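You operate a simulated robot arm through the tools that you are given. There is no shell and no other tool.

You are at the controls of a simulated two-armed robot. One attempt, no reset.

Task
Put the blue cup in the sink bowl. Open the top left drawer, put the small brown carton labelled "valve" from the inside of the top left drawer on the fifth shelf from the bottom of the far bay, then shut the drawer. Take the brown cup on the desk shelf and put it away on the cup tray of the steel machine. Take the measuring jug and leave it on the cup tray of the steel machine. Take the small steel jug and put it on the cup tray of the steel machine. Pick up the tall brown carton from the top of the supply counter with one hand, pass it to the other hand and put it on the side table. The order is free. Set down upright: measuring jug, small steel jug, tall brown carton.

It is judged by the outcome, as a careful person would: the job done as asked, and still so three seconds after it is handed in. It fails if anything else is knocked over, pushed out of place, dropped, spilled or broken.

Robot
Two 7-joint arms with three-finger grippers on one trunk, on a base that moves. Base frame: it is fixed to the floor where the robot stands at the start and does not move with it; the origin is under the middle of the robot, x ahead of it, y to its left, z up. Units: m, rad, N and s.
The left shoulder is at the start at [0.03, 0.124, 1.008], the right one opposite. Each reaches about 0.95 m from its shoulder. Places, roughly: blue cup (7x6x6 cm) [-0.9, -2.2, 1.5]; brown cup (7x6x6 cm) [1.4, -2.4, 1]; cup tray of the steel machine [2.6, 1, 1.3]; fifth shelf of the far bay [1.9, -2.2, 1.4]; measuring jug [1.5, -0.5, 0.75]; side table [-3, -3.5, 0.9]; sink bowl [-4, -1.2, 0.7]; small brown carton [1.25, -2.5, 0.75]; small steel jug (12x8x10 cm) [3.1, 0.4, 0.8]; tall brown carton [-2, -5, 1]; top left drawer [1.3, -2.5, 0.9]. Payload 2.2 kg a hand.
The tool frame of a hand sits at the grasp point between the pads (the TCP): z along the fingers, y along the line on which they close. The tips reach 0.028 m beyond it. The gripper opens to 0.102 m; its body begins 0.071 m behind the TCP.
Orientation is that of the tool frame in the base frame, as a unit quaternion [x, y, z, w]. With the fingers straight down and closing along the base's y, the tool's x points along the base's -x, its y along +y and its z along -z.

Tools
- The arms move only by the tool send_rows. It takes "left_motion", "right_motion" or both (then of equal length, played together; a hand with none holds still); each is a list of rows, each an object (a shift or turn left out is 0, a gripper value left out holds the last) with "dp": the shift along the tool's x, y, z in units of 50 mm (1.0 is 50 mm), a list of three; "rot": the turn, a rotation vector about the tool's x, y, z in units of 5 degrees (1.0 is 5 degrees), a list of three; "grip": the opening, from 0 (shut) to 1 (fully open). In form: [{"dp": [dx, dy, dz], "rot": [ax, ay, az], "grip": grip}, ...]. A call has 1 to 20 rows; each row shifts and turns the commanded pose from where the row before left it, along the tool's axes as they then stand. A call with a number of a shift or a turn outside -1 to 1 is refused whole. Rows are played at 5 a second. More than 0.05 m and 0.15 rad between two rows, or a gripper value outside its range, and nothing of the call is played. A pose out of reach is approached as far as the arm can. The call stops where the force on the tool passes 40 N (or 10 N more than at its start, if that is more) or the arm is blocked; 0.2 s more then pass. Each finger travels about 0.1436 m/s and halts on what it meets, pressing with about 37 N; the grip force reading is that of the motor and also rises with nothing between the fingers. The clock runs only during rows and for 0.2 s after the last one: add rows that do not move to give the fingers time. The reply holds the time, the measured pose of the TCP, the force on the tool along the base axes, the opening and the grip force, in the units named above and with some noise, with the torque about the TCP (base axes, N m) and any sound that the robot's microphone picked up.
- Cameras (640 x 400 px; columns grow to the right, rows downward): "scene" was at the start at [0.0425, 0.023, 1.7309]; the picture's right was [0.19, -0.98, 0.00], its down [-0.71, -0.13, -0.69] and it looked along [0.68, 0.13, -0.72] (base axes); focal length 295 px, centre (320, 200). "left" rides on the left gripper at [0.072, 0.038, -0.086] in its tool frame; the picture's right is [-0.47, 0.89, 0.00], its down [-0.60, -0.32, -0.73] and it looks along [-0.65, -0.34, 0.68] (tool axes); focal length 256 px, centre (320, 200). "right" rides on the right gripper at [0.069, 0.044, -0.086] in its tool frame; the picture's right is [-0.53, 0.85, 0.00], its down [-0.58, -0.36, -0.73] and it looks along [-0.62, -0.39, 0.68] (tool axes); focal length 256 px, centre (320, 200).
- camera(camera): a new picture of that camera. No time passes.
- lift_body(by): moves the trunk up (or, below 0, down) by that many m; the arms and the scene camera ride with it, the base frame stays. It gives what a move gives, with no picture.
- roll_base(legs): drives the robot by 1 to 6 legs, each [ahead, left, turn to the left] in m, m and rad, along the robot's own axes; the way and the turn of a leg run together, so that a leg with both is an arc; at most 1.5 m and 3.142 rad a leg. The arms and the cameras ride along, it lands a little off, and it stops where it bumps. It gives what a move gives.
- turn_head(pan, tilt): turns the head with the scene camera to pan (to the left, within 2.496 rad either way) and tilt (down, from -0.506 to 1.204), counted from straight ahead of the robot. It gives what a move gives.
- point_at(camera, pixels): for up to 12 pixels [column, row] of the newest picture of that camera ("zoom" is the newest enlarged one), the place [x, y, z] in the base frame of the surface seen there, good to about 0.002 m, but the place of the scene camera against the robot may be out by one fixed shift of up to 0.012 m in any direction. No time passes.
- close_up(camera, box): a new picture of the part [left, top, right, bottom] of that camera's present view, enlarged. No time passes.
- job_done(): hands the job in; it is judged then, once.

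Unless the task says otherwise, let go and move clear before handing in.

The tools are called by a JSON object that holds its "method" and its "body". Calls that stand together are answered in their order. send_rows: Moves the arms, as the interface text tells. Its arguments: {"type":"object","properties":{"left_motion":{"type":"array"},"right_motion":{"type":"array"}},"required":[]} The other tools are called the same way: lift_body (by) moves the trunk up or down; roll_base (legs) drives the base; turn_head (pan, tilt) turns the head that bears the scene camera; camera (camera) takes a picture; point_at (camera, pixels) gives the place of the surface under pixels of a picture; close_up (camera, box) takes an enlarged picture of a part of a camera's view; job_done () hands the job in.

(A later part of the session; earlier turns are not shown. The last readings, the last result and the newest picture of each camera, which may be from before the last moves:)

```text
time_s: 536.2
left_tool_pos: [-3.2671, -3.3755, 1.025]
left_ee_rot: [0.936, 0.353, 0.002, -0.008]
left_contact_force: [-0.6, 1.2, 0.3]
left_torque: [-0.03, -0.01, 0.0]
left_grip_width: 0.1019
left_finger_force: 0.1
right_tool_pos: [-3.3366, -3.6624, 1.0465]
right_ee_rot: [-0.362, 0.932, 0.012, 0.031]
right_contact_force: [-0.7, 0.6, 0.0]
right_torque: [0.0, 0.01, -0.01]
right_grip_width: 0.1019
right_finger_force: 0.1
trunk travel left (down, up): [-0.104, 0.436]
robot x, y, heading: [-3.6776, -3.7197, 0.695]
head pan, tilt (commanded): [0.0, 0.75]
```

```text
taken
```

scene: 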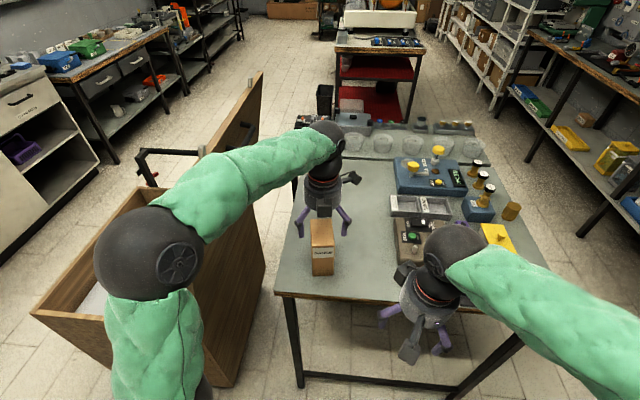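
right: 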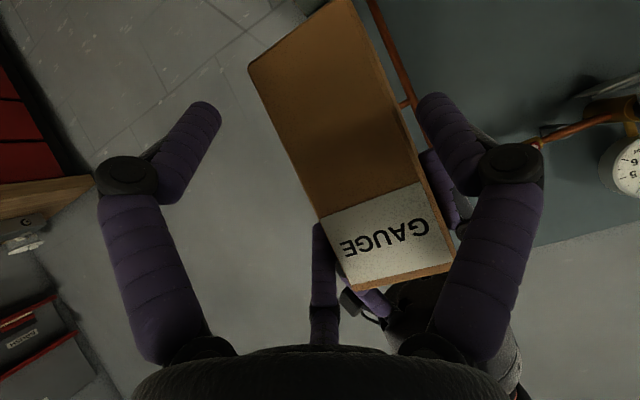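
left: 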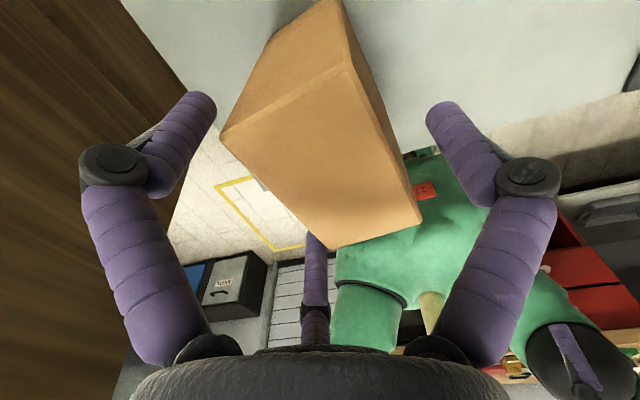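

Close the left hand on the top slowly.

{"method": "send_rows", "body": {"left_motion": [{"grip": 0.9}, {"grip": 0.8}, {"grip": 0.7}, {"grip": 0.6}, {"grip": 0.5}, {"grip": 0.4}, {"grip": 0.3}, {"grip": 0.3}]}}

{"method": "camera", "body": {"camera": "left"}}

{"method": "close_up", "body": {"camera": "scene", "box": [220, 110, 480, 320]}}

```text
time_s: 538.0
left_tool_pos: [-3.2672, -3.3758, 1.0255]
left_ee_rot: [0.936, 0.352, 0.004, -0.007]
left_contact_force: [1.2, -1.1, 6.3]
left_torque: [-0.39, -0.32, -0.17]
left_grip_width: 0.0699
left_finger_force: 36.9
right_tool_pos: [-3.3352, -3.6618, 1.0467]
right_ee_rot: [-0.362, 0.932, 0.011, 0.03]
right_contact_force: [0.7, 0.1, 1.4]
right_torque: [0.03, -0.02, -0.01]
right_grip_width: 0.102
right_finger_force: 0.0
trunk travel left (down, up): [-0.104, 0.436]
robot x, y, heading: [-3.6775, -3.7197, 0.692]
head pan, tilt (commanded): [0.0, 0.75]
```

```text
taken
```

left: 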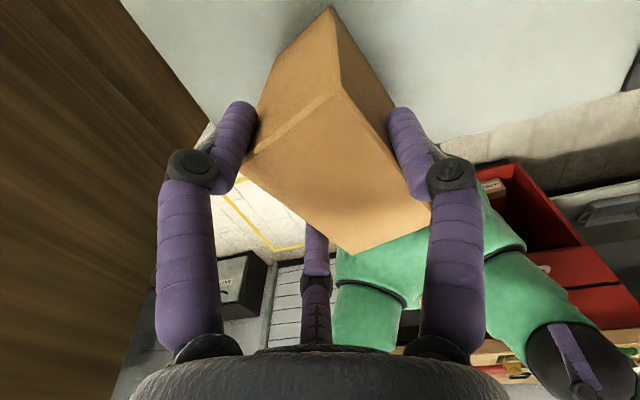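

```text
1.90 times, centred on (350, 215) of scene
```

zoom: 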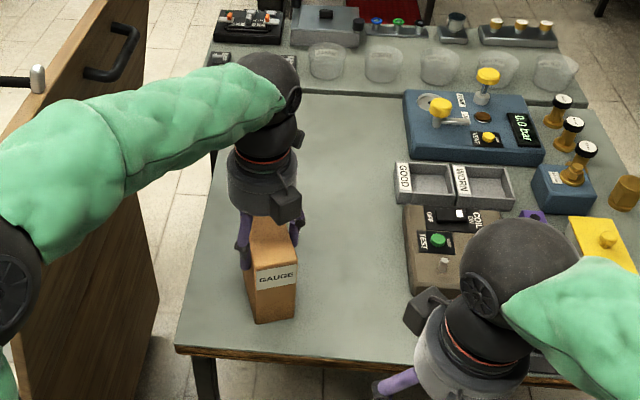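

Gripped at 0.070 (the carton turned slightly in yaw). Lift 4 cm to test the hold.

{"method": "send_rows", "body": {"left_motion": [{"dp": [0, 0, -0.2]}, {"dp": [0, 0, -0.3]}, {"dp": [0, 0, -0.4]}]}}

{"method": "camera", "body": {"camera": "left"}}

{"method": "close_up", "body": {"camera": "scene", "box": [220, 110, 480, 320]}}

```text
time_s: 538.8
left_tool_pos: [-3.2671, -3.3781, 1.0741]
left_ee_rot: [0.936, 0.352, 0.003, -0.007]
left_contact_force: [0.1, -0.3, -1.4]
left_torque: [-0.01, -0.02, 0.01]
left_grip_width: 0.0696
left_finger_force: 36.7
right_tool_pos: [-3.3364, -3.663, 1.0465]
right_ee_rot: [-0.361, 0.932, 0.012, 0.031]
right_contact_force: [-1.0, -1.1, 1.1]
right_torque: [0.01, 0.01, -0.01]
right_grip_width: 0.102
right_finger_force: 0.1
trunk travel left (down, up): [-0.104, 0.436]
robot x, y, heading: [-3.6787, -3.7218, 0.693]
head pan, tilt (commanded): [0.0, 0.75]
```

```text
taken
```

left: 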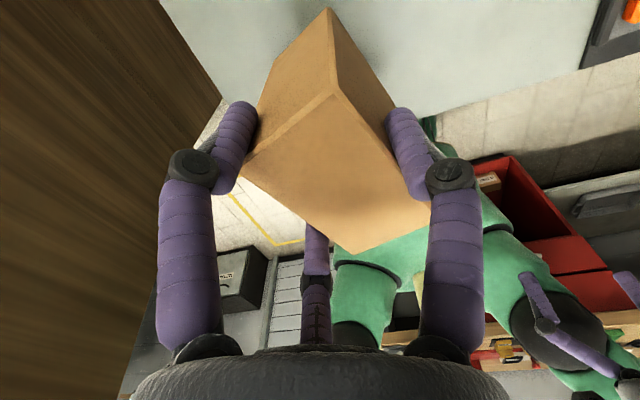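

```text
1.90 times, centred on (350, 215) of scene
```

zoom: 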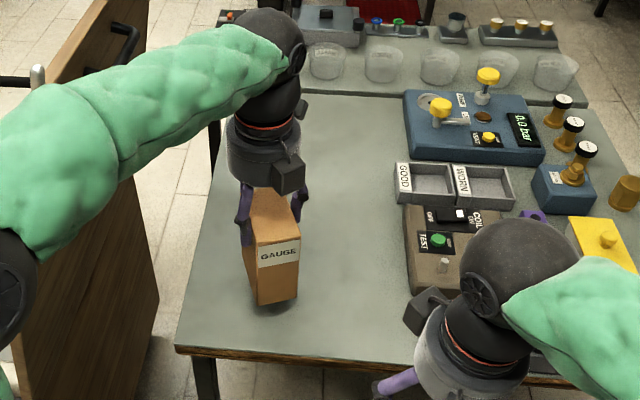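

The carton hangs securely by its top 3 cm. Now the right hand: pitch to ~53° and come to the pre-grasp behind the labelled end.

{"method": "send_rows", "body": {"right_motion": [{"dp": [-0.196, 0.325, -0.033], "rot": [0, -1, 0], "grip": 0.95}, {"dp": [-0.198, 0.325, -0.016], "rot": [0, -1, 0]}, {"dp": [-0.199, 0.325, 0.002], "rot": [0, -1, 0]}, {"dp": [-0.198, 0.325, 0.019], "rot": [0, -1, 0]}, {"dp": [-0.195, 0.325, 0.036], "rot": [0, -1, 0]}, {"dp": [-0.191, 0.325, 0.053], "rot": [0, -1, 0]}, {"dp": [-0.186, 0.325, 0.07], "rot": [0, -1, 0]}, {"dp": [-0.18, 0.325, 0.085], "rot": [0, -1, 0]}, {"dp": [-0.171, 0.325, 0.101], "rot": [0, -1, 0]}, {"dp": [-0.162, 0.325, 0.115], "rot": [0, -1, 0]}]}}

{"method": "camera", "body": {"camera": "right"}}

{"method": "camera", "body": {"camera": "scene"}}

```text
time_s: 541.0
left_tool_pos: [-3.2677, -3.3777, 1.0734]
left_ee_rot: [0.936, 0.352, 0.002, -0.007]
left_contact_force: [0.8, -0.8, -1.9]
left_torque: [0.02, 0.0, -0.04]
left_grip_width: 0.0693
left_finger_force: 37.4
right_tool_pos: [-3.3743, -3.4773, 1.07]
right_ee_rot: [-0.323, 0.831, 0.163, 0.422]
right_contact_force: [0.6, 0.5, -0.9]
right_torque: [-0.01, 0.0, -0.02]
right_grip_width: 0.0968
right_finger_force: 0.0
trunk travel left (down, up): [-0.104, 0.436]
robot x, y, heading: [-3.6758, -3.7208, 0.694]
head pan, tilt (commanded): [0.0, 0.75]
```

```text
taken
```

right: 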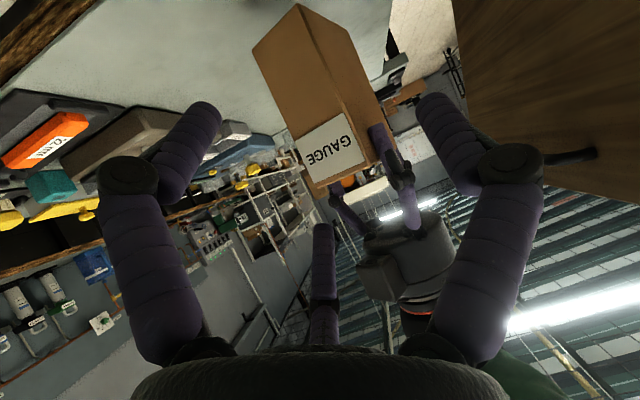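

```text
taken
```

scene: 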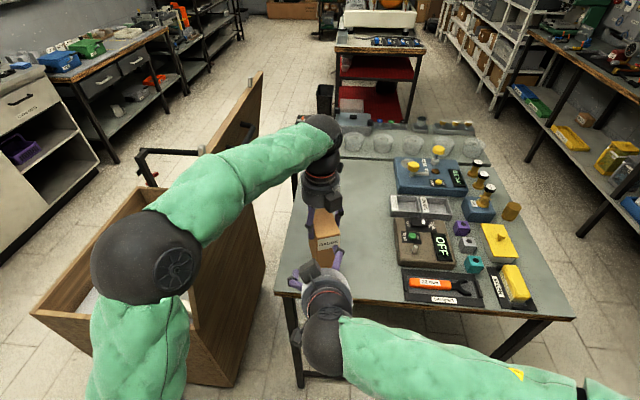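

The label end is in view at (330,150). I measure the end face and the left fingers' positions.

{"method": "close_up", "body": {"camera": "right", "box": [230, 0, 450, 220]}}

{"method": "point_at", "body": {"camera": "zoom", "pixels": [[70, 90], [180, 20], [185, 245], [305, 205], [335, 290], [230, 320], [245, 150], [205, 335], [345, 300], [380, 230], [400, 260], [180, 150]]}}

```text
1.82 times, centred on (340, 110) of right
```

zoom: 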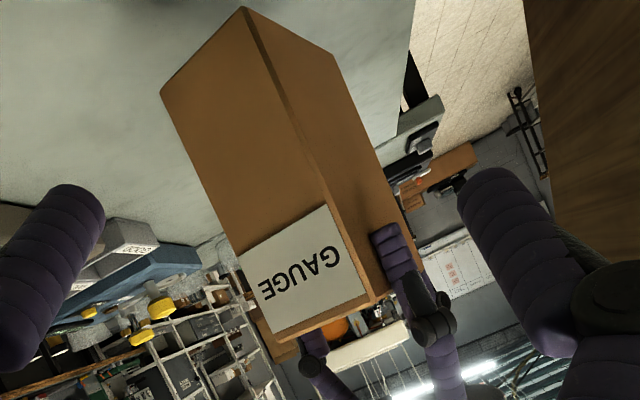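

```text
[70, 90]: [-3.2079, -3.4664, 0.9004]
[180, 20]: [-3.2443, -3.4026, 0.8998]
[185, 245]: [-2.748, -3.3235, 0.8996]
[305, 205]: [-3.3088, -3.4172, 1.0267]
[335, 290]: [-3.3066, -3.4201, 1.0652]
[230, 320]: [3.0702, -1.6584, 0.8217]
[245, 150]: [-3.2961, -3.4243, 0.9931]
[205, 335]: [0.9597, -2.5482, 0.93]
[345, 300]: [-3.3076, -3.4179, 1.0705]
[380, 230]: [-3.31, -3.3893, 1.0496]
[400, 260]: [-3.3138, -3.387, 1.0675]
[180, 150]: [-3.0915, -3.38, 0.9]
```

{"method": "point_at", "body": {"camera": "zoom", "pixels": [[175, 100], [205, 165], [248, 265], [278, 325], [240, 25], [270, 75], [312, 180], [358, 282], [290, 260], [215, 80], [300, 120], [360, 200]]}}

```text
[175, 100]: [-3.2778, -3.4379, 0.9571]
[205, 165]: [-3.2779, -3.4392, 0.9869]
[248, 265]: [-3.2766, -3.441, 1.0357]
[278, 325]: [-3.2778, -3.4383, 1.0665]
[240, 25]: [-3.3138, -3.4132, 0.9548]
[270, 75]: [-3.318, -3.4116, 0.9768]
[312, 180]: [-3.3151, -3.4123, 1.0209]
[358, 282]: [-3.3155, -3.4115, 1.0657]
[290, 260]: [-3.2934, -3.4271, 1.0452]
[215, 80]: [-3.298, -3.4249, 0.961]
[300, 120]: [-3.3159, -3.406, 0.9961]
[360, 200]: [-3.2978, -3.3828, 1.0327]
```

The carton is turned ~12° relative to my right hand; end face centre (-3.2965,-3.4255). I yaw the right hand to match and shift right 4 cm to line up at the pre-grasp.

{"method": "send_rows", "body": {"right_motion": [{"dp": [-0.03, -0.29, 0], "rot": [-0.656, 0, -0.48]}, {"dp": [-0.03, -0.29, 0], "rot": [-0.656, 0, -0.48]}, {"dp": [-0.03, -0.29, 0], "rot": [-0.656, 0, -0.48]}]}}

{"method": "camera", "body": {"camera": "right"}}

{"method": "close_up", "body": {"camera": "right", "box": [230, 0, 450, 220]}}

```text
time_s: 541.8
left_tool_pos: [-3.2676, -3.3775, 1.0727]
left_ee_rot: [0.936, 0.352, 0.003, -0.007]
left_contact_force: [-0.4, -0.5, -2.1]
left_torque: [0.02, -0.05, 0.01]
left_grip_width: 0.069
left_finger_force: 37.0
right_tool_pos: [-3.3433, -3.5077, 1.0747]
right_ee_rot: [-0.41, 0.792, 0.208, 0.402]
right_contact_force: [0.5, 0.0, 0.2]
right_torque: [-0.03, 0.04, -0.02]
right_grip_width: 0.0971
right_finger_force: 0.1
trunk travel left (down, up): [-0.104, 0.436]
robot x, y, heading: [-3.6761, -3.7208, 0.693]
head pan, tilt (commanded): [0.0, 0.75]
```

```text
taken
```

right: 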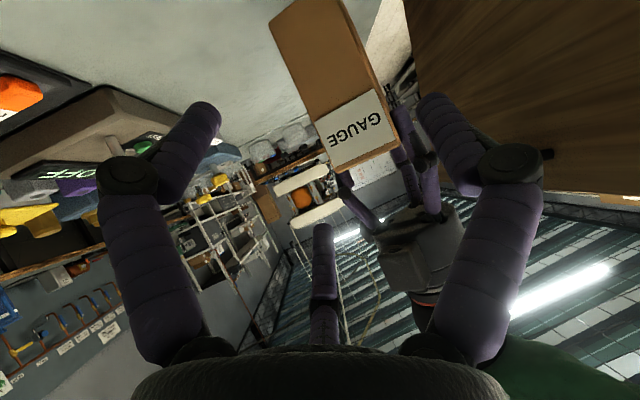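

```text
1.82 times, centred on (340, 110) of right
```

zoom: 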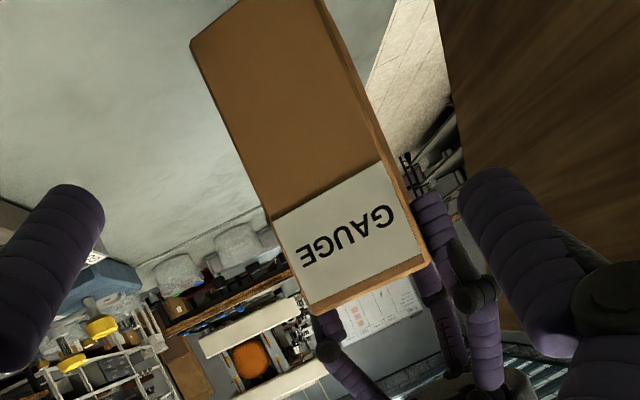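

Aligned with the carton. I re-measure the end face once more from here.

{"method": "point_at", "body": {"camera": "zoom", "pixels": [[200, 55], [258, 195], [285, 260], [312, 305], [320, 10], [378, 160], [405, 215], [420, 255], [345, 235], [430, 215], [475, 290], [325, 325]]}}

```text
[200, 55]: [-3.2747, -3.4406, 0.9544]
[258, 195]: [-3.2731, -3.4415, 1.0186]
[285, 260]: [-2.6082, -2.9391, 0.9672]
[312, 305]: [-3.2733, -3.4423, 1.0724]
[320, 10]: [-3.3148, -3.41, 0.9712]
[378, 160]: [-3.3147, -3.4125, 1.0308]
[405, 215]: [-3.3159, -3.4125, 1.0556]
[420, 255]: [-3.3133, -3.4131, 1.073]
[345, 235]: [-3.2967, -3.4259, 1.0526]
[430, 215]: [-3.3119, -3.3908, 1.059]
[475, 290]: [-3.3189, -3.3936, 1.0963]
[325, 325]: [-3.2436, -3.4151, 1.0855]
```

Target is straight ahead 12 cm. Advance 9 cm, then creep.

{"method": "send_rows", "body": {"right_motion": [{"dp": [0.01, -0.07, 0.6]}, {"dp": [0, 0, 0.6]}, {"dp": [0, 0, 0.6]}]}}

{"method": "camera", "body": {"camera": "right"}}

{"method": "close_up", "body": {"camera": "scene", "box": [240, 130, 420, 300]}}

```text
time_s: 542.6
left_tool_pos: [-3.2682, -3.377, 1.0729]
left_ee_rot: [0.936, 0.352, 0.002, -0.007]
left_contact_force: [-0.1, -0.1, -2.5]
left_torque: [0.0, 0.01, 0.02]
left_grip_width: 0.0688
left_finger_force: 37.1
right_tool_pos: [-3.2972, -3.4474, 1.021]
right_ee_rot: [-0.409, 0.792, 0.207, 0.402]
right_contact_force: [0.1, -0.1, -0.7]
right_torque: [-0.05, 0.05, 0.01]
right_grip_width: 0.0968
right_finger_force: 0.1
trunk travel left (down, up): [-0.104, 0.436]
robot x, y, heading: [-3.6785, -3.7201, 0.694]
head pan, tilt (commanded): [0.0, 0.75]
```

```text
taken
```

right: 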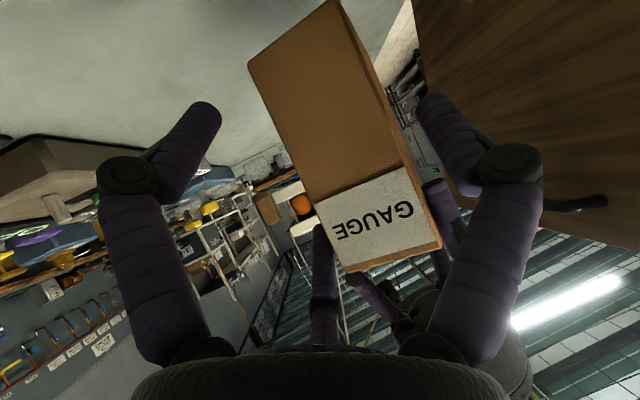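

```text
2.35 times, centred on (330, 215) of scene
```

zoom: 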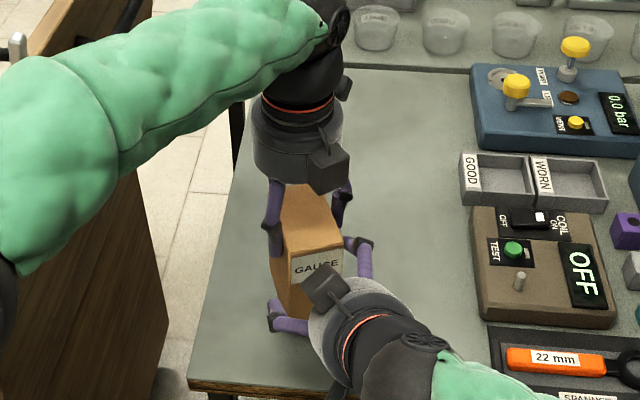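

Fingers of both hands have visible separation. Creep the last 3 cm.

{"method": "send_rows", "body": {"right_motion": [{"dp": [0, 0, 0.25]}, {"dp": [0, 0, 0.2]}, {"dp": [0, 0, 0.18]}]}}

{"method": "camera", "body": {"camera": "right"}}

{"method": "close_up", "body": {"camera": "scene", "box": [240, 130, 420, 300]}}

```text
time_s: 543.4
left_tool_pos: [-3.2666, -3.3764, 1.0729]
left_ee_rot: [0.936, 0.352, 0.003, -0.007]
left_contact_force: [0.9, 0.6, -2.4]
left_torque: [0.05, 0.0, 0.01]
left_grip_width: 0.0686
left_finger_force: 37.0
right_tool_pos: [-3.2816, -3.4284, 1.0008]
right_ee_rot: [-0.41, 0.793, 0.207, 0.401]
right_contact_force: [0.4, 0.4, 0.3]
right_torque: [0.02, 0.0, 0.03]
right_grip_width: 0.0969
right_finger_force: 0.2
trunk travel left (down, up): [-0.104, 0.436]
robot x, y, heading: [-3.683, -3.7226, 0.693]
head pan, tilt (commanded): [0.0, 0.75]
```

```text
taken
```

right: 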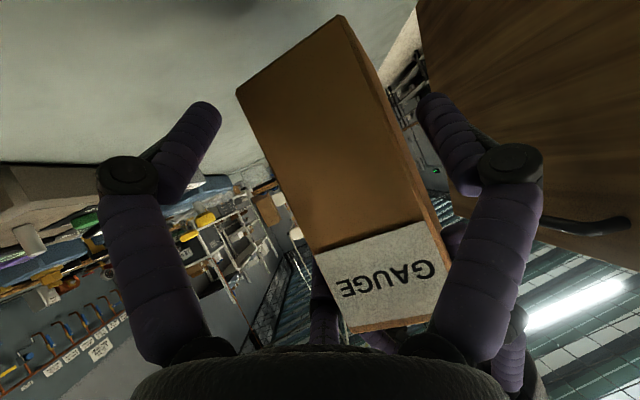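

```text
2.35 times, centred on (330, 215) of scene
```

zoom: 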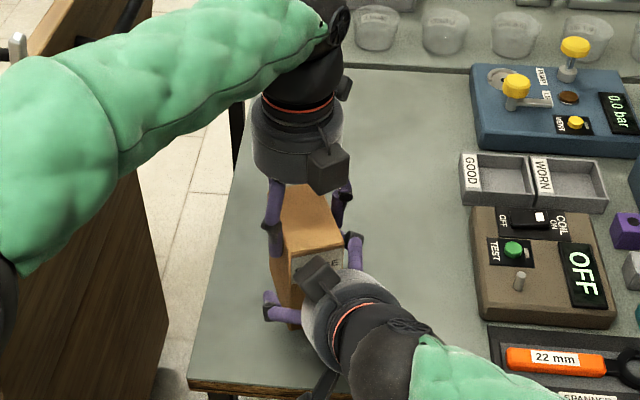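

No contact, TCP 6 mm inside the end face. Nudge 3 mm left to centre and close the right hand.

{"method": "send_rows", "body": {"right_motion": [{"dp": [0, 0.06, 0]}, {"grip": 0.85}, {"grip": 0.75}, {"grip": 0.65}, {"grip": 0.55}, {"grip": 0.45}, {"grip": 0.35}, {"grip": 0.3}, {"grip": 0.3}]}}

{"method": "camera", "body": {"camera": "right"}}

{"method": "close_up", "body": {"camera": "scene", "box": [240, 130, 420, 300]}}

```text
time_s: 545.4
left_tool_pos: [-3.2673, -3.3765, 1.0722]
left_ee_rot: [0.936, 0.352, 0.001, -0.008]
left_contact_force: [-27.8, 21.1, -17.0]
left_torque: [0.46, 0.17, -1.59]
left_grip_width: 0.0684
left_finger_force: 36.9
right_tool_pos: [-3.2826, -3.4271, 1.0042]
right_ee_rot: [-0.408, 0.792, 0.209, 0.403]
right_contact_force: [28.4, -20.8, 13.2]
right_torque: [1.69, 1.48, -0.14]
right_grip_width: 0.0785
right_finger_force: 37.3
trunk travel left (down, up): [-0.104, 0.436]
robot x, y, heading: [-3.6808, -3.7212, 0.695]
head pan, tilt (commanded): [0.0, 0.75]
```

```text
taken
```

right: 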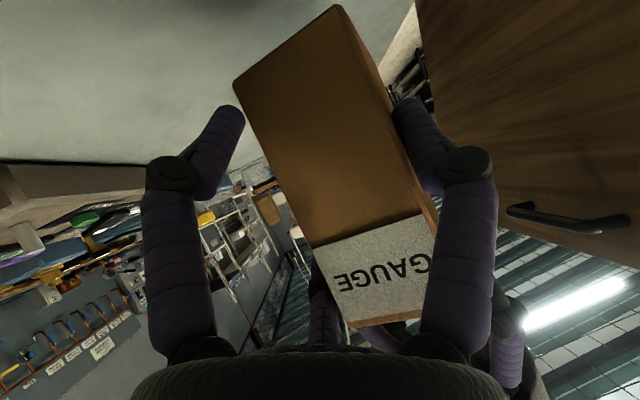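

```text
2.35 times, centred on (330, 215) of scene
```

zoom: 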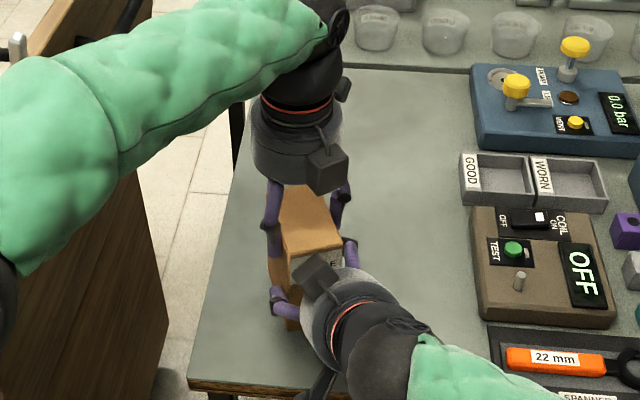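

The thumb touches but the others not yet; the grip centre is ~6 mm right of the carton's middle. I shift the right hand 6 mm left so it closes evenly.

{"method": "send_rows", "body": {"right_motion": [{"dp": [0, 0.07, 0], "grip": 0.3}, {"dp": [0, 0.06, 0]}, {"grip": 0.3}, {"grip": 0.3}]}}

{"method": "camera", "body": {"camera": "right"}}

```text
time_s: 545.8
left_tool_pos: [-3.2684, -3.3762, 1.0713]
left_ee_rot: [0.937, 0.35, 0.0, -0.011]
left_contact_force: [-2.3, 0.2, -1.9]
left_torque: [-0.24, -0.52, -0.75]
left_grip_width: 0.0689
left_finger_force: 36.8
right_tool_pos: [-3.2845, -3.426, 1.0045]
right_ee_rot: [-0.405, 0.794, 0.208, 0.403]
right_contact_force: [2.1, -0.3, -0.5]
right_torque: [0.32, 0.68, 0.57]
right_grip_width: 0.0784
right_finger_force: 37.4
trunk travel left (down, up): [-0.104, 0.436]
robot x, y, heading: [-3.679, -3.7217, 0.696]
head pan, tilt (commanded): [0.0, 0.75]
stopped in row 2 (left hand): the force on the tool passed its limit at 50 N (the readings are from after the stop); the commanded pose is now the measured one
```

```text
taken
```

right: 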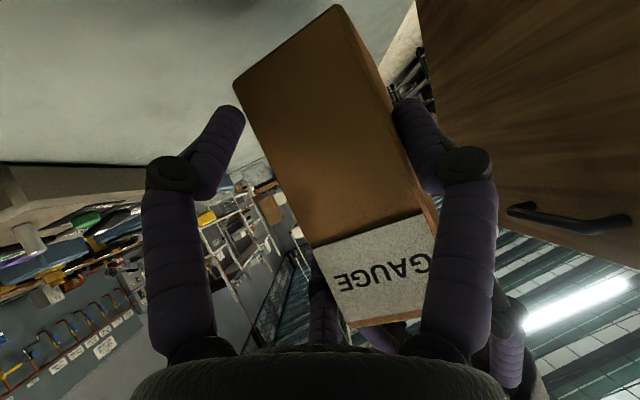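

Forces are now balanced and the right hand clamps the carton (37 N) together with the left. To be safe I lower everything so the carton just reaches the table before letting go with the left.

{"method": "lift_body", "body": {"by": -0.042}}

{"method": "close_up", "body": {"camera": "scene", "box": [240, 130, 420, 300]}}

```text
time_s: 546.6
left_tool_pos: [-3.2693, -3.3766, 1.0316]
left_ee_rot: [0.936, 0.351, 0.0, -0.01]
left_contact_force: [-3.9, 2.1, -1.9]
left_torque: [-0.05, -0.58, -0.87]
left_grip_width: 0.0685
left_finger_force: 37.1
right_tool_pos: [-3.285, -3.427, 0.9626]
right_ee_rot: [-0.405, 0.794, 0.206, 0.404]
right_contact_force: [2.8, -2.9, 0.0]
right_torque: [0.18, 0.86, 0.66]
right_grip_width: 0.0786
right_finger_force: 36.8
trunk travel left (down, up): [-0.062, 0.478]
robot x, y, heading: [-3.6786, -3.7191, 0.694]
head pan, tilt (commanded): [0.0, 0.75]
```

```text
2.35 times, centred on (330, 215) of scene
```

zoom: 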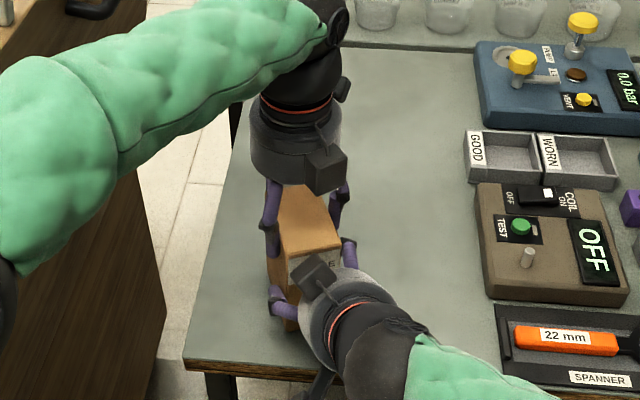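

The carton's base is ~5 mm above the table. Now open the left hand and keep the right one holding.

{"method": "send_rows", "body": {"left_motion": [{"grip": 0.72}, {"grip": 0.76}, {"grip": 0.82}, {"grip": 0.9}, {"grip": 1.0}, {"grip": 1.0}]}}

{"method": "camera", "body": {"camera": "right"}}

{"method": "close_up", "body": {"camera": "scene", "box": [240, 130, 420, 300]}}

```text
time_s: 548.0
left_tool_pos: [-3.2683, -3.3767, 1.031]
left_ee_rot: [0.937, 0.35, 0.0, -0.01]
left_contact_force: [-0.4, -0.3, 0.1]
left_torque: [-0.03, 0.01, -0.02]
left_grip_width: 0.1021
left_finger_force: 0.1
right_tool_pos: [-3.2843, -3.4257, 0.9622]
right_ee_rot: [-0.406, 0.793, 0.208, 0.403]
right_contact_force: [-0.7, 0.0, 0.3]
right_torque: [-0.1, 0.02, 0.01]
right_grip_width: 0.0781
right_finger_force: 37.0
trunk travel left (down, up): [-0.062, 0.478]
robot x, y, heading: [-3.6769, -3.7193, 0.695]
head pan, tilt (commanded): [0.0, 0.75]
```

```text
taken
```

right: 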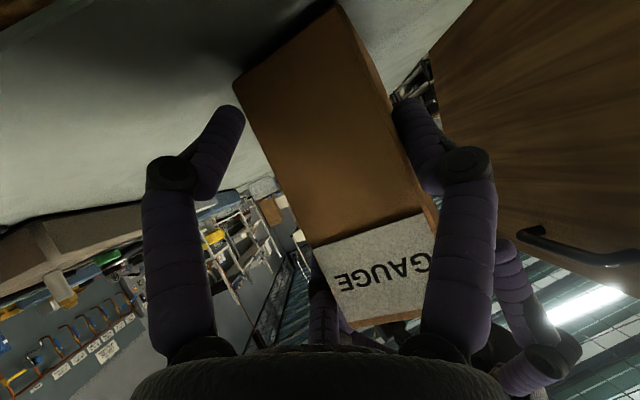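

```text
2.35 times, centred on (330, 215) of scene
```

zoom: 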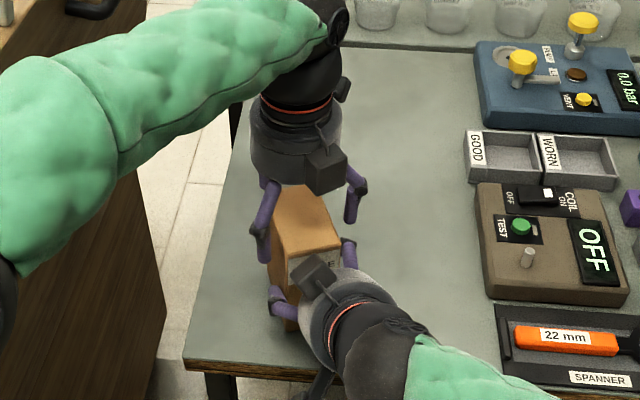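

Right hand holds the carton alone. Raise the left hand up and away.

{"method": "send_rows", "body": {"left_motion": [{"dp": [0, 0, -0.3]}, {"dp": [0, 0, -0.5]}, {"dp": [0, 0, -0.7]}, {"dp": [0, 0, -0.7]}, {"dp": [0, 0, -0.6]}, {"dp": [-0.5, -0.3, 0]}, {"dp": [-0.6, -0.4, 0]}, {"dp": [-0.6, -0.4, 0]}]}}

{"method": "camera", "body": {"camera": "scene"}}

{"method": "close_up", "body": {"camera": "scene", "box": [220, 120, 440, 320]}}

```text
time_s: 549.8
left_tool_pos: [-3.3672, -3.3941, 1.1712]
left_ee_rot: [0.937, 0.35, -0.001, -0.01]
left_contact_force: [-0.7, -0.9, 0.7]
left_torque: [0.02, -0.03, 0.0]
left_grip_width: 0.102
left_finger_force: 0.0
right_tool_pos: [-3.2852, -3.4253, 0.9615]
right_ee_rot: [-0.406, 0.793, 0.207, 0.404]
right_contact_force: [0.2, 0.2, -0.2]
right_torque: [-0.08, 0.04, -0.04]
right_grip_width: 0.078
right_finger_force: 36.8
trunk travel left (down, up): [-0.062, 0.478]
robot x, y, heading: [-3.6794, -3.718, 0.694]
head pan, tilt (commanded): [0.0, 0.75]
```

```text
taken
```

scene: 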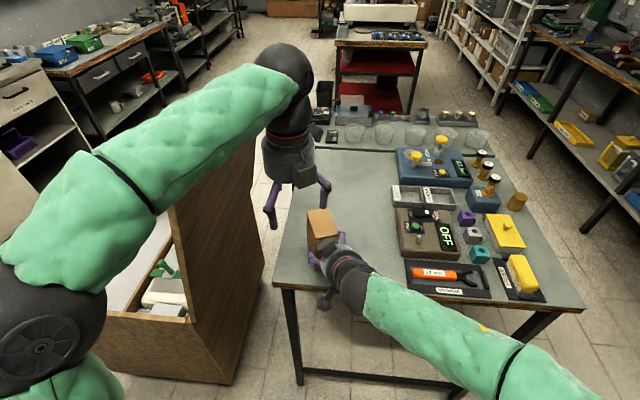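

```text
2.00 times, centred on (330, 220) of scene
```

zoom: 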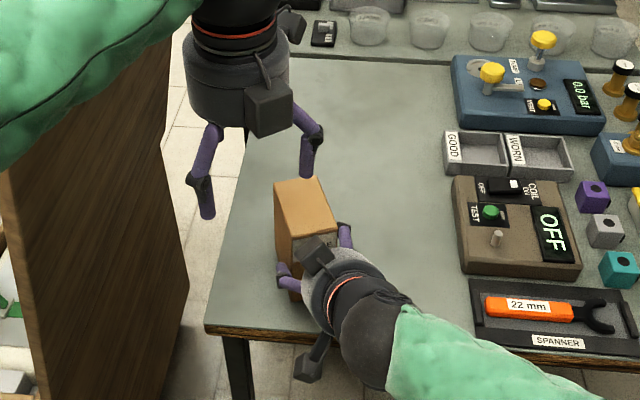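

The right hand now has it alone. I lift 3 cm with the right hand to confirm the hold.

{"method": "send_rows", "body": {"right_motion": [{"dp": [-0.16, 0, -0.12]}, {"dp": [-0.16, 0, -0.12]}, {"dp": [-0.16, 0, -0.12]}]}}

{"method": "camera", "body": {"camera": "right"}}

{"method": "close_up", "body": {"camera": "scene", "box": [220, 120, 440, 320]}}

```text
time_s: 550.6
left_tool_pos: [-3.3663, -3.393, 1.1706]
left_ee_rot: [0.936, 0.351, 0.0, -0.011]
left_contact_force: [-0.2, 0.7, -0.4]
left_torque: [-0.02, 0.03, 0.0]
left_grip_width: 0.102
left_finger_force: 0.0
right_tool_pos: [-3.2832, -3.4259, 0.9929]
right_ee_rot: [-0.405, 0.794, 0.206, 0.404]
right_contact_force: [0.2, 0.5, -0.5]
right_torque: [-0.09, 0.02, 0.02]
right_grip_width: 0.078
right_finger_force: 37.2
trunk travel left (down, up): [-0.062, 0.478]
robot x, y, heading: [-3.6787, -3.7204, 0.689]
head pan, tilt (commanded): [0.0, 0.75]
```

```text
taken
```

right: 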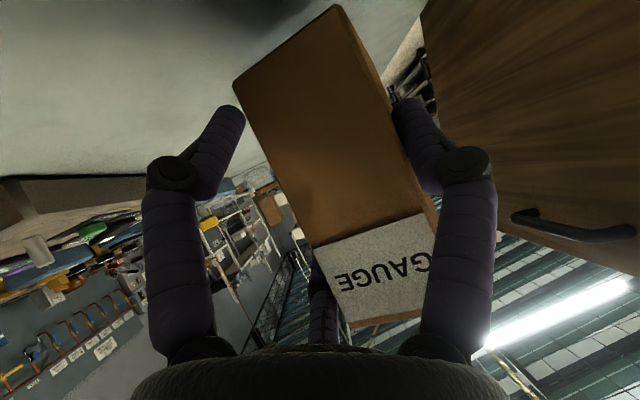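

```text
2.00 times, centred on (330, 220) of scene
```

zoom: 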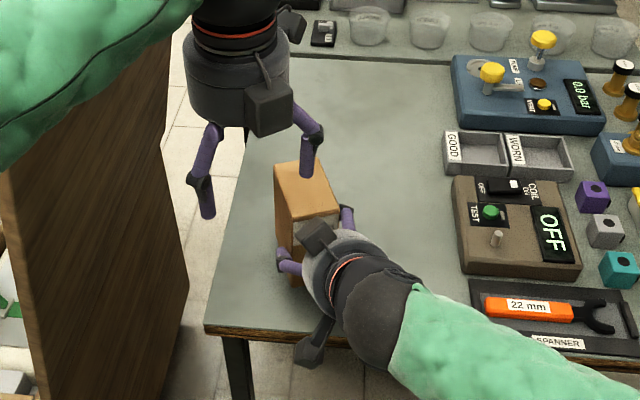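

The carton rises with the right hand: the pass is complete. I move the left hand well away, then set the carton down with the right.

{"method": "send_rows", "body": {"left_motion": [{"dp": [-0.8, -0.3, -0.3]}, {"dp": [-0.8, -0.3, -0.2]}, {"dp": [-0.6, -0.2, 0]}]}}

{"method": "point_at", "body": {"camera": "right", "pixels": [[250, 80], [330, 15], [300, 40], [150, 60], [420, 30]]}}

{"method": "send_rows", "body": {"right_motion": [{"dp": [0.17, 0, 0.125]}, {"dp": [0.17, 0, 0.125]}, {"dp": [0.1, 0, 0.075]}]}}

```text
time_s: 551.4
left_tool_pos: [-3.4785, -3.4354, 1.1945]
left_ee_rot: [0.937, 0.35, 0.002, -0.009]
left_contact_force: [-0.2, 0.4, 0.0]
left_torque: [0.01, -0.02, 0.0]
left_grip_width: 0.1018
left_finger_force: 0.1
right_tool_pos: [-3.2839, -3.4255, 0.9938]
right_ee_rot: [-0.406, 0.793, 0.207, 0.403]
right_contact_force: [0.3, -0.5, -0.1]
right_torque: [-0.07, 0.02, 0.01]
right_grip_width: 0.0781
right_finger_force: 37.5
trunk travel left (down, up): [-0.062, 0.478]
robot x, y, heading: [-3.6748, -3.7233, 0.694]
head pan, tilt (commanded): [0.0, 0.75]
```

```text
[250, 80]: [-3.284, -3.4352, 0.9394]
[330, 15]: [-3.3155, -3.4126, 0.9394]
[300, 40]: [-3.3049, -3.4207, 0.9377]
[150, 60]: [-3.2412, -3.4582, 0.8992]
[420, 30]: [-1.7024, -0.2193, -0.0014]
```

```text
time_s: 552.2
left_tool_pos: [-3.4771, -3.435, 1.1933]
left_ee_rot: [0.936, 0.351, 0.0, -0.011]
left_contact_force: [-0.8, -0.6, -0.4]
left_torque: [-0.03, -0.04, 0.01]
left_grip_width: 0.102
left_finger_force: 0.1
right_tool_pos: [-3.2831, -3.4264, 0.9643]
right_ee_rot: [-0.405, 0.794, 0.207, 0.403]
right_contact_force: [-0.7, 0.1, 0.5]
right_torque: [-0.08, 0.03, 0.0]
right_grip_width: 0.0781
right_finger_force: 37.3
trunk travel left (down, up): [-0.062, 0.478]
robot x, y, heading: [-3.6755, -3.7214, 0.697]
head pan, tilt (commanded): [0.0, 0.75]
```

Base is ~1 cm above the table; lower in 3 mm steps to contact.

{"method": "send_rows", "body": {"right_motion": [{"dp": [0.05, 0, 0.036]}, {"dp": [0.05, 0, 0.036]}, {"dp": [0.04, 0, 0.03]}]}}

```text
time_s: 553.0
left_tool_pos: [-3.4785, -3.4365, 1.194]
left_ee_rot: [0.936, 0.351, 0.001, -0.011]
left_contact_force: [0.3, 0.3, 0.2]
left_torque: [-0.01, 0.0, -0.01]
left_grip_width: 0.102
left_finger_force: 0.1
right_tool_pos: [-3.284, -3.4267, 0.959]
right_ee_rot: [-0.405, 0.793, 0.208, 0.405]
right_contact_force: [-1.2, -0.1, 4.1]
right_torque: [-0.24, 0.06, -0.04]
right_grip_width: 0.0779
right_finger_force: 37.0
trunk travel left (down, up): [-0.062, 0.478]
robot x, y, heading: [-3.6808, -3.7241, 0.698]
head pan, tilt (commanded): [0.0, 0.75]
```

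Contact (4 N). I check that it stands straight before opening.

{"method": "send_rows", "body": {"right_motion": [{"dp": [0.03, 0, 0.02]}]}}

{"method": "close_up", "body": {"camera": "scene", "box": [240, 130, 420, 300]}}

{"method": "camera", "body": {"camera": "right"}}

```text
time_s: 553.4
left_tool_pos: [-3.4802, -3.4368, 1.1946]
left_ee_rot: [0.937, 0.35, 0.001, -0.01]
left_contact_force: [-1.0, -0.2, 0.1]
left_torque: [-0.01, 0.0, 0.0]
left_grip_width: 0.1019
left_finger_force: 0.1
right_tool_pos: [-3.2836, -3.4273, 0.9584]
right_ee_rot: [-0.405, 0.792, 0.209, 0.406]
right_contact_force: [1.6, 0.7, 14.2]
right_torque: [-0.35, -0.22, 0.05]
right_grip_width: 0.0779
right_finger_force: 36.7
trunk travel left (down, up): [-0.062, 0.478]
robot x, y, heading: [-3.6772, -3.724, 0.693]
head pan, tilt (commanded): [0.0, 0.75]
```

```text
2.35 times, centred on (330, 215) of scene
```

zoom: 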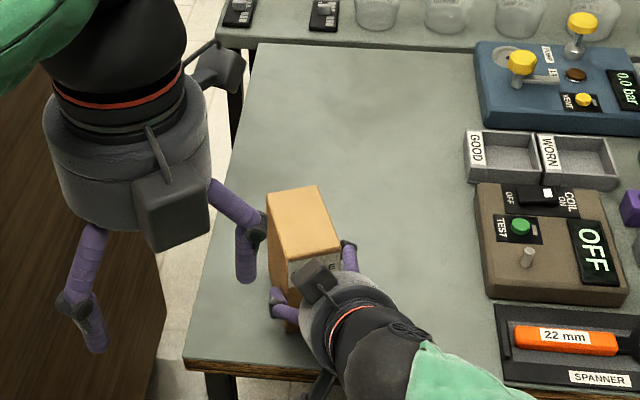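

```text
taken
```

right: 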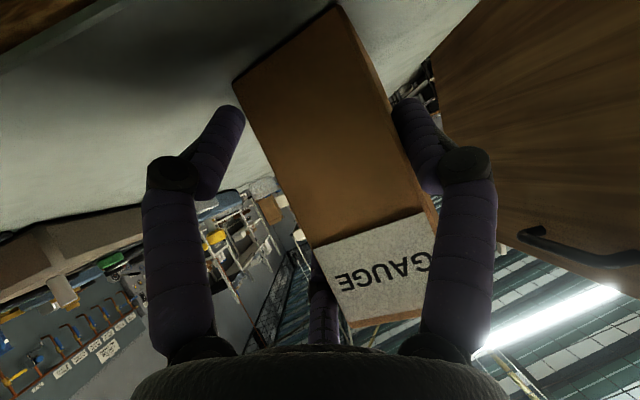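

It stands on the table but only ~3 cm from the near edge. I lift it 1.2 cm, move it 4 cm further in, and set it down again.

{"method": "send_rows", "body": {"right_motion": [{"dp": [-0.15, 0, -0.11]}, {"dp": [-0.15, 0, -0.11]}, {"dp": [-0.2, 0, 0.27]}, {"dp": [-0.27, 0, 0.37]}, {"dp": [0.1, 0, 0.07]}, {"dp": [0.08, 0, 0.055]}, {"dp": [0.05, 0, 0.035]}]}}

```text
time_s: 555.0
left_tool_pos: [-3.478, -3.4362, 1.1935]
left_ee_rot: [0.936, 0.351, 0.0, -0.01]
left_contact_force: [-0.1, -0.5, -0.4]
left_torque: [-0.01, -0.02, 0.01]
left_grip_width: 0.1019
left_finger_force: 0.1
right_tool_pos: [-3.2603, -3.3939, 0.9579]
right_ee_rot: [-0.405, 0.794, 0.207, 0.403]
right_contact_force: [0.2, -0.5, -0.1]
right_torque: [-0.03, 0.0, 0.02]
right_grip_width: 0.0779
right_finger_force: 37.3
trunk travel left (down, up): [-0.062, 0.478]
robot x, y, heading: [-3.6762, -3.7195, 0.694]
head pan, tilt (commanded): [0.0, 0.75]
```

{"method": "send_rows", "body": {"right_motion": [{"dp": [0.04, 0, 0.03]}, {"dp": [0.04, 0, 0.03]}]}}

```text
time_s: 555.6
left_tool_pos: [-3.4781, -3.4372, 1.1944]
left_ee_rot: [0.937, 0.35, 0.0, -0.011]
left_contact_force: [-0.7, -0.4, 0.1]
left_torque: [0.01, 0.02, -0.01]
left_grip_width: 0.1019
left_finger_force: 0.0
right_tool_pos: [-3.2615, -3.3941, 0.9577]
right_ee_rot: [-0.405, 0.792, 0.209, 0.407]
right_contact_force: [-0.6, -0.3, 16.0]
right_torque: [-0.43, -0.09, -0.05]
right_grip_width: 0.078
right_finger_force: 36.8
trunk travel left (down, up): [-0.062, 0.478]
robot x, y, heading: [-3.6795, -3.7204, 0.697]
head pan, tilt (commanded): [0.0, 0.75]
```

On the table again (16 N). Ease 1 mm and open the right hand slowly.

{"method": "send_rows", "body": {"right_motion": [{"dp": [-0.02, 0, -0.014]}, {"grip": 0.8}, {"grip": 0.84}, {"grip": 0.9}, {"grip": 0.97}, {"grip": 1.0}, {"grip": 1.0}]}}

{"method": "camera", "body": {"camera": "right"}}

{"method": "close_up", "body": {"camera": "scene", "box": [240, 130, 420, 300]}}

```text
time_s: 557.2
left_tool_pos: [-3.478, -3.4366, 1.1933]
left_ee_rot: [0.936, 0.351, 0.0, -0.01]
left_contact_force: [0.3, 1.0, -0.1]
left_torque: [0.01, 0.01, 0.02]
left_grip_width: 0.102
left_finger_force: 0.0
right_tool_pos: [-3.262, -3.3955, 0.9552]
right_ee_rot: [-0.406, 0.793, 0.208, 0.404]
right_contact_force: [-0.4, 0.6, -0.4]
right_torque: [-0.02, 0.04, -0.01]
right_grip_width: 0.1018
right_finger_force: 0.0
trunk travel left (down, up): [-0.062, 0.478]
robot x, y, heading: [-3.6824, -3.7234, 0.694]
head pan, tilt (commanded): [0.0, 0.75]
```

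```text
taken
```

right: 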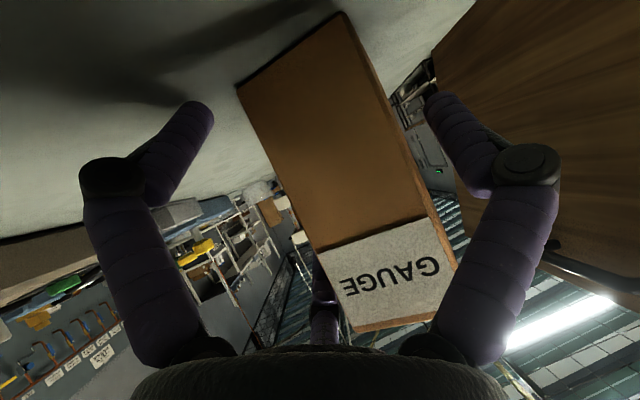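

```text
2.35 times, centred on (330, 215) of scene
```

zoom: 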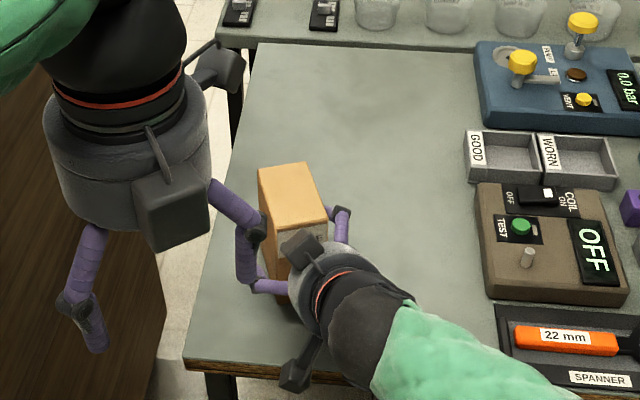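

The carton stands upright by itself. Withdraw the right hand straight back along its axis.

{"method": "send_rows", "body": {"right_motion": [{"dp": [0, 0, -0.2]}, {"dp": [0, 0, -0.4]}, {"dp": [0, 0, -0.6]}, {"dp": [0, 0, -0.8]}, {"dp": [0, 0, -0.8]}]}}

{"method": "camera", "body": {"camera": "scene"}}

{"method": "close_up", "body": {"camera": "scene", "box": [220, 120, 440, 320]}}

```text
time_s: 558.4
left_tool_pos: [-3.4785, -3.4363, 1.1935]
left_ee_rot: [0.936, 0.351, 0.0, -0.011]
left_contact_force: [-0.3, -0.2, 0.1]
left_torque: [0.01, 0.01, 0.0]
left_grip_width: 0.1019
left_finger_force: 0.0
right_tool_pos: [-3.328, -3.4861, 1.0379]
right_ee_rot: [-0.406, 0.794, 0.208, 0.402]
right_contact_force: [0.5, -0.3, -0.3]
right_torque: [0.04, -0.02, -0.03]
right_grip_width: 0.102
right_finger_force: 0.1
trunk travel left (down, up): [-0.062, 0.478]
robot x, y, heading: [-3.6774, -3.7179, 0.695]
head pan, tilt (commanded): [0.0, 0.75]
```

```text
taken
```

scene: 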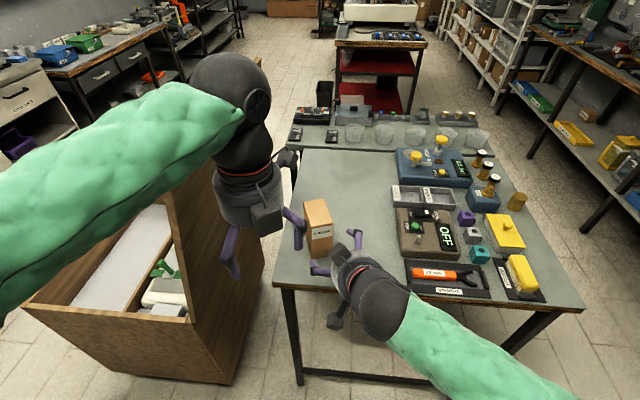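

```text
2.00 times, centred on (330, 220) of scene
```

zoom: 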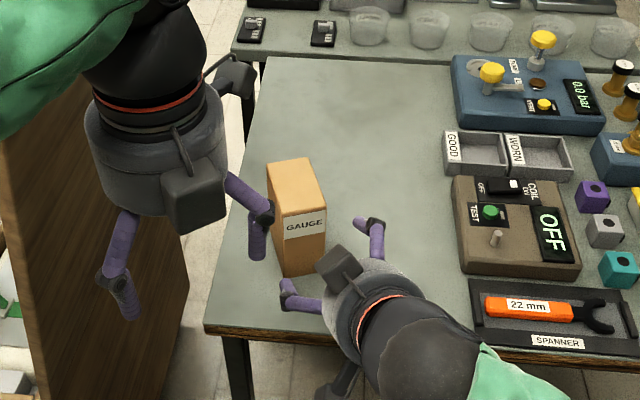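

The tall carton stands upright on the side table. I raise the trunk to bring both hands clear and take a last look.

{"method": "lift_body", "body": {"by": 0.2}}

{"method": "send_rows", "body": {"right_motion": [{"dp": [0, 0, -0.8]}, {"dp": [0, 0, -0.8]}]}}

{"method": "camera", "body": {"camera": "scene"}}

{"method": "turn_head", "body": {"pan": 1.3, "tilt": 0.5}}

{"method": "camera", "body": {"camera": "scene"}}

{"method": "turn_head", "body": {"pan": -1.4, "tilt": 0.5}}

{"method": "camera", "body": {"camera": "scene"}}

```text
time_s: 560.6
left_tool_pos: [-3.4771, -3.4352, 1.3932]
left_ee_rot: [0.937, 0.35, -0.001, -0.011]
left_contact_force: [-0.6, -0.5, -0.6]
left_torque: [-0.02, 0.01, -0.03]
left_grip_width: 0.102
left_finger_force: 0.1
right_tool_pos: [-3.3282, -3.4848, 1.2372]
right_ee_rot: [-0.405, 0.794, 0.207, 0.403]
right_contact_force: [1.2, 0.2, -0.3]
right_torque: [-0.02, -0.02, 0.02]
right_grip_width: 0.1022
right_finger_force: 0.0
trunk travel left (down, up): [-0.262, 0.278]
robot x, y, heading: [-3.6793, -3.7213, 0.699]
head pan, tilt (commanded): [0.0, 0.75]
```

```text
time_s: 561.2
left_tool_pos: [-3.4769, -3.4362, 1.3938]
left_ee_rot: [0.937, 0.35, 0.0, -0.01]
left_contact_force: [-0.1, 0.1, -0.9]
left_torque: [0.03, -0.01, 0.01]
left_grip_width: 0.102
left_finger_force: 0.1
right_tool_pos: [-3.3628, -3.538, 1.2839]
right_ee_rot: [-0.406, 0.794, 0.207, 0.403]
right_contact_force: [0.2, -0.6, 0.3]
right_torque: [0.01, 0.04, 0.02]
right_grip_width: 0.102
right_finger_force: 0.1
trunk travel left (down, up): [-0.262, 0.278]
robot x, y, heading: [-3.6753, -3.7227, 0.692]
head pan, tilt (commanded): [0.0, 0.75]
```

```text
taken
```

scene: 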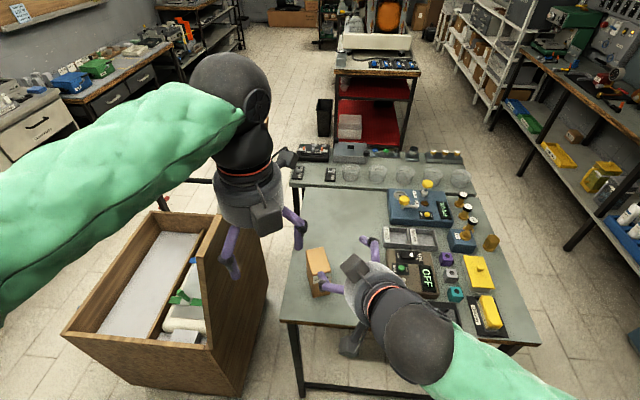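

```text
time_s: 562.7
left_tool_pos: [-3.4788, -3.4353, 1.3936]
left_ee_rot: [0.936, 0.351, 0.0, -0.011]
left_contact_force: [-0.5, 0.1, -0.2]
left_torque: [-0.03, 0.01, 0.01]
left_grip_width: 0.1018
left_finger_force: 0.0
right_tool_pos: [-3.3629, -3.538, 1.2837]
right_ee_rot: [-0.406, 0.793, 0.208, 0.404]
right_contact_force: [0.5, 0.4, -0.1]
right_torque: [0.01, 0.0, 0.04]
right_grip_width: 0.1019
right_finger_force: 0.0
trunk travel left (down, up): [-0.262, 0.278]
robot x, y, heading: [-3.6801, -3.7202, 0.692]
head pan, tilt (commanded): [1.3, 0.499]
```

```text
taken
```

scene: 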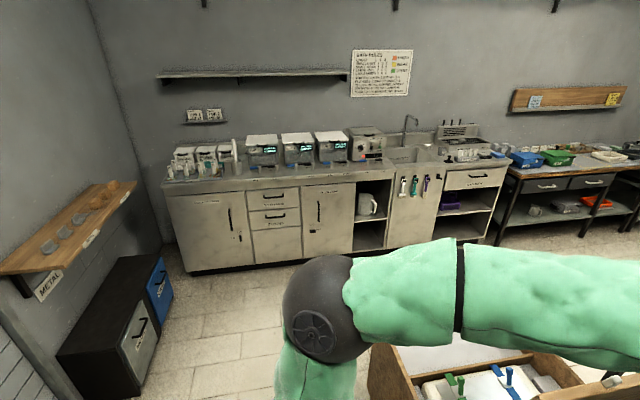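

```text
time_s: 565.1
left_tool_pos: [-3.4774, -3.4367, 1.3931]
left_ee_rot: [0.936, 0.351, 0.0, -0.011]
left_contact_force: [0.3, 0.3, 0.9]
left_torque: [0.01, 0.02, 0.01]
left_grip_width: 0.1018
left_finger_force: 0.0
right_tool_pos: [-3.3638, -3.5379, 1.285]
right_ee_rot: [-0.406, 0.793, 0.208, 0.404]
right_contact_force: [0.0, -0.5, 0.1]
right_torque: [0.03, 0.03, 0.01]
right_grip_width: 0.1021
right_finger_force: 0.0
trunk travel left (down, up): [-0.262, 0.278]
robot x, y, heading: [-3.6816, -3.7211, 0.696]
head pan, tilt (commanded): [-1.4, 0.499]
```

```text
taken
```

scene: 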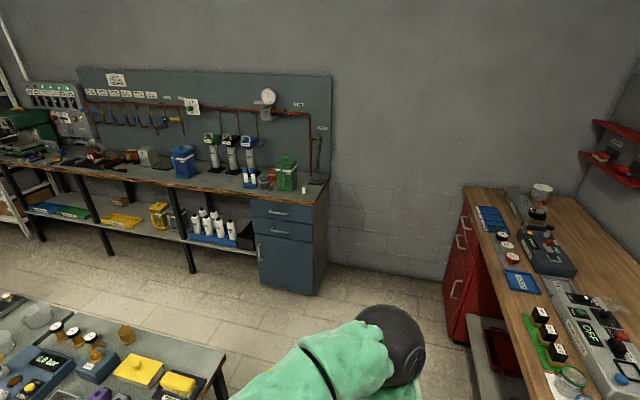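

Everything looks undisturbed. A quick zoom on the supply counter and pipe to be sure nothing there changed.

{"method": "close_up", "body": {"camera": "scene", "box": [200, 80, 360, 210]}}

{"method": "turn_head", "body": {"pan": 0.0, "tilt": 0.7}}

{"method": "close_up", "body": {"camera": "scene", "box": [260, 160, 460, 320]}}

```text
3.08 times, centred on (280, 145) of scene
```

zoom: 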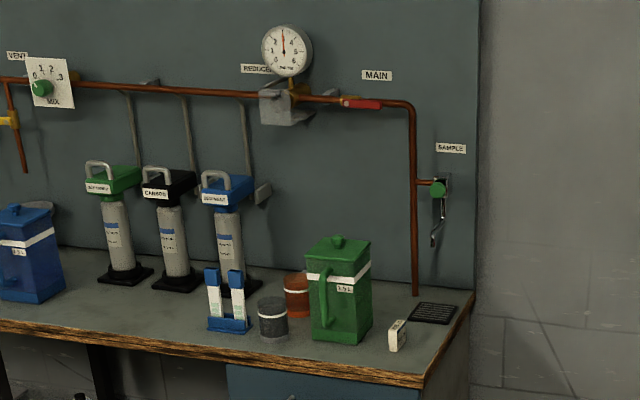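

```text
time_s: 566.6
left_tool_pos: [-3.4785, -3.437, 1.393]
left_ee_rot: [0.936, 0.352, 0.0, -0.01]
left_contact_force: [1.0, 0.3, 0.2]
left_torque: [-0.02, -0.02, -0.01]
left_grip_width: 0.102
left_finger_force: 0.1
right_tool_pos: [-3.363, -3.5381, 1.2853]
right_ee_rot: [-0.407, 0.793, 0.208, 0.403]
right_contact_force: [1.5, 0.2, -0.4]
right_torque: [-0.01, 0.03, 0.03]
right_grip_width: 0.1021
right_finger_force: 0.1
trunk travel left (down, up): [-0.262, 0.278]
robot x, y, heading: [-3.6777, -3.7213, 0.69]
head pan, tilt (commanded): [0.0, 0.7]
```

```text
2.50 times, centred on (360, 240) of scene
```

zoom: 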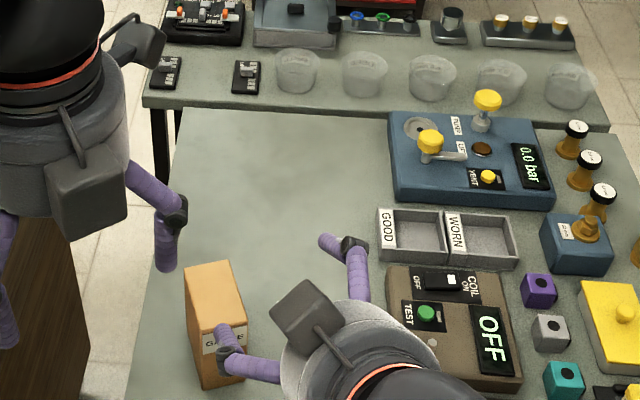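

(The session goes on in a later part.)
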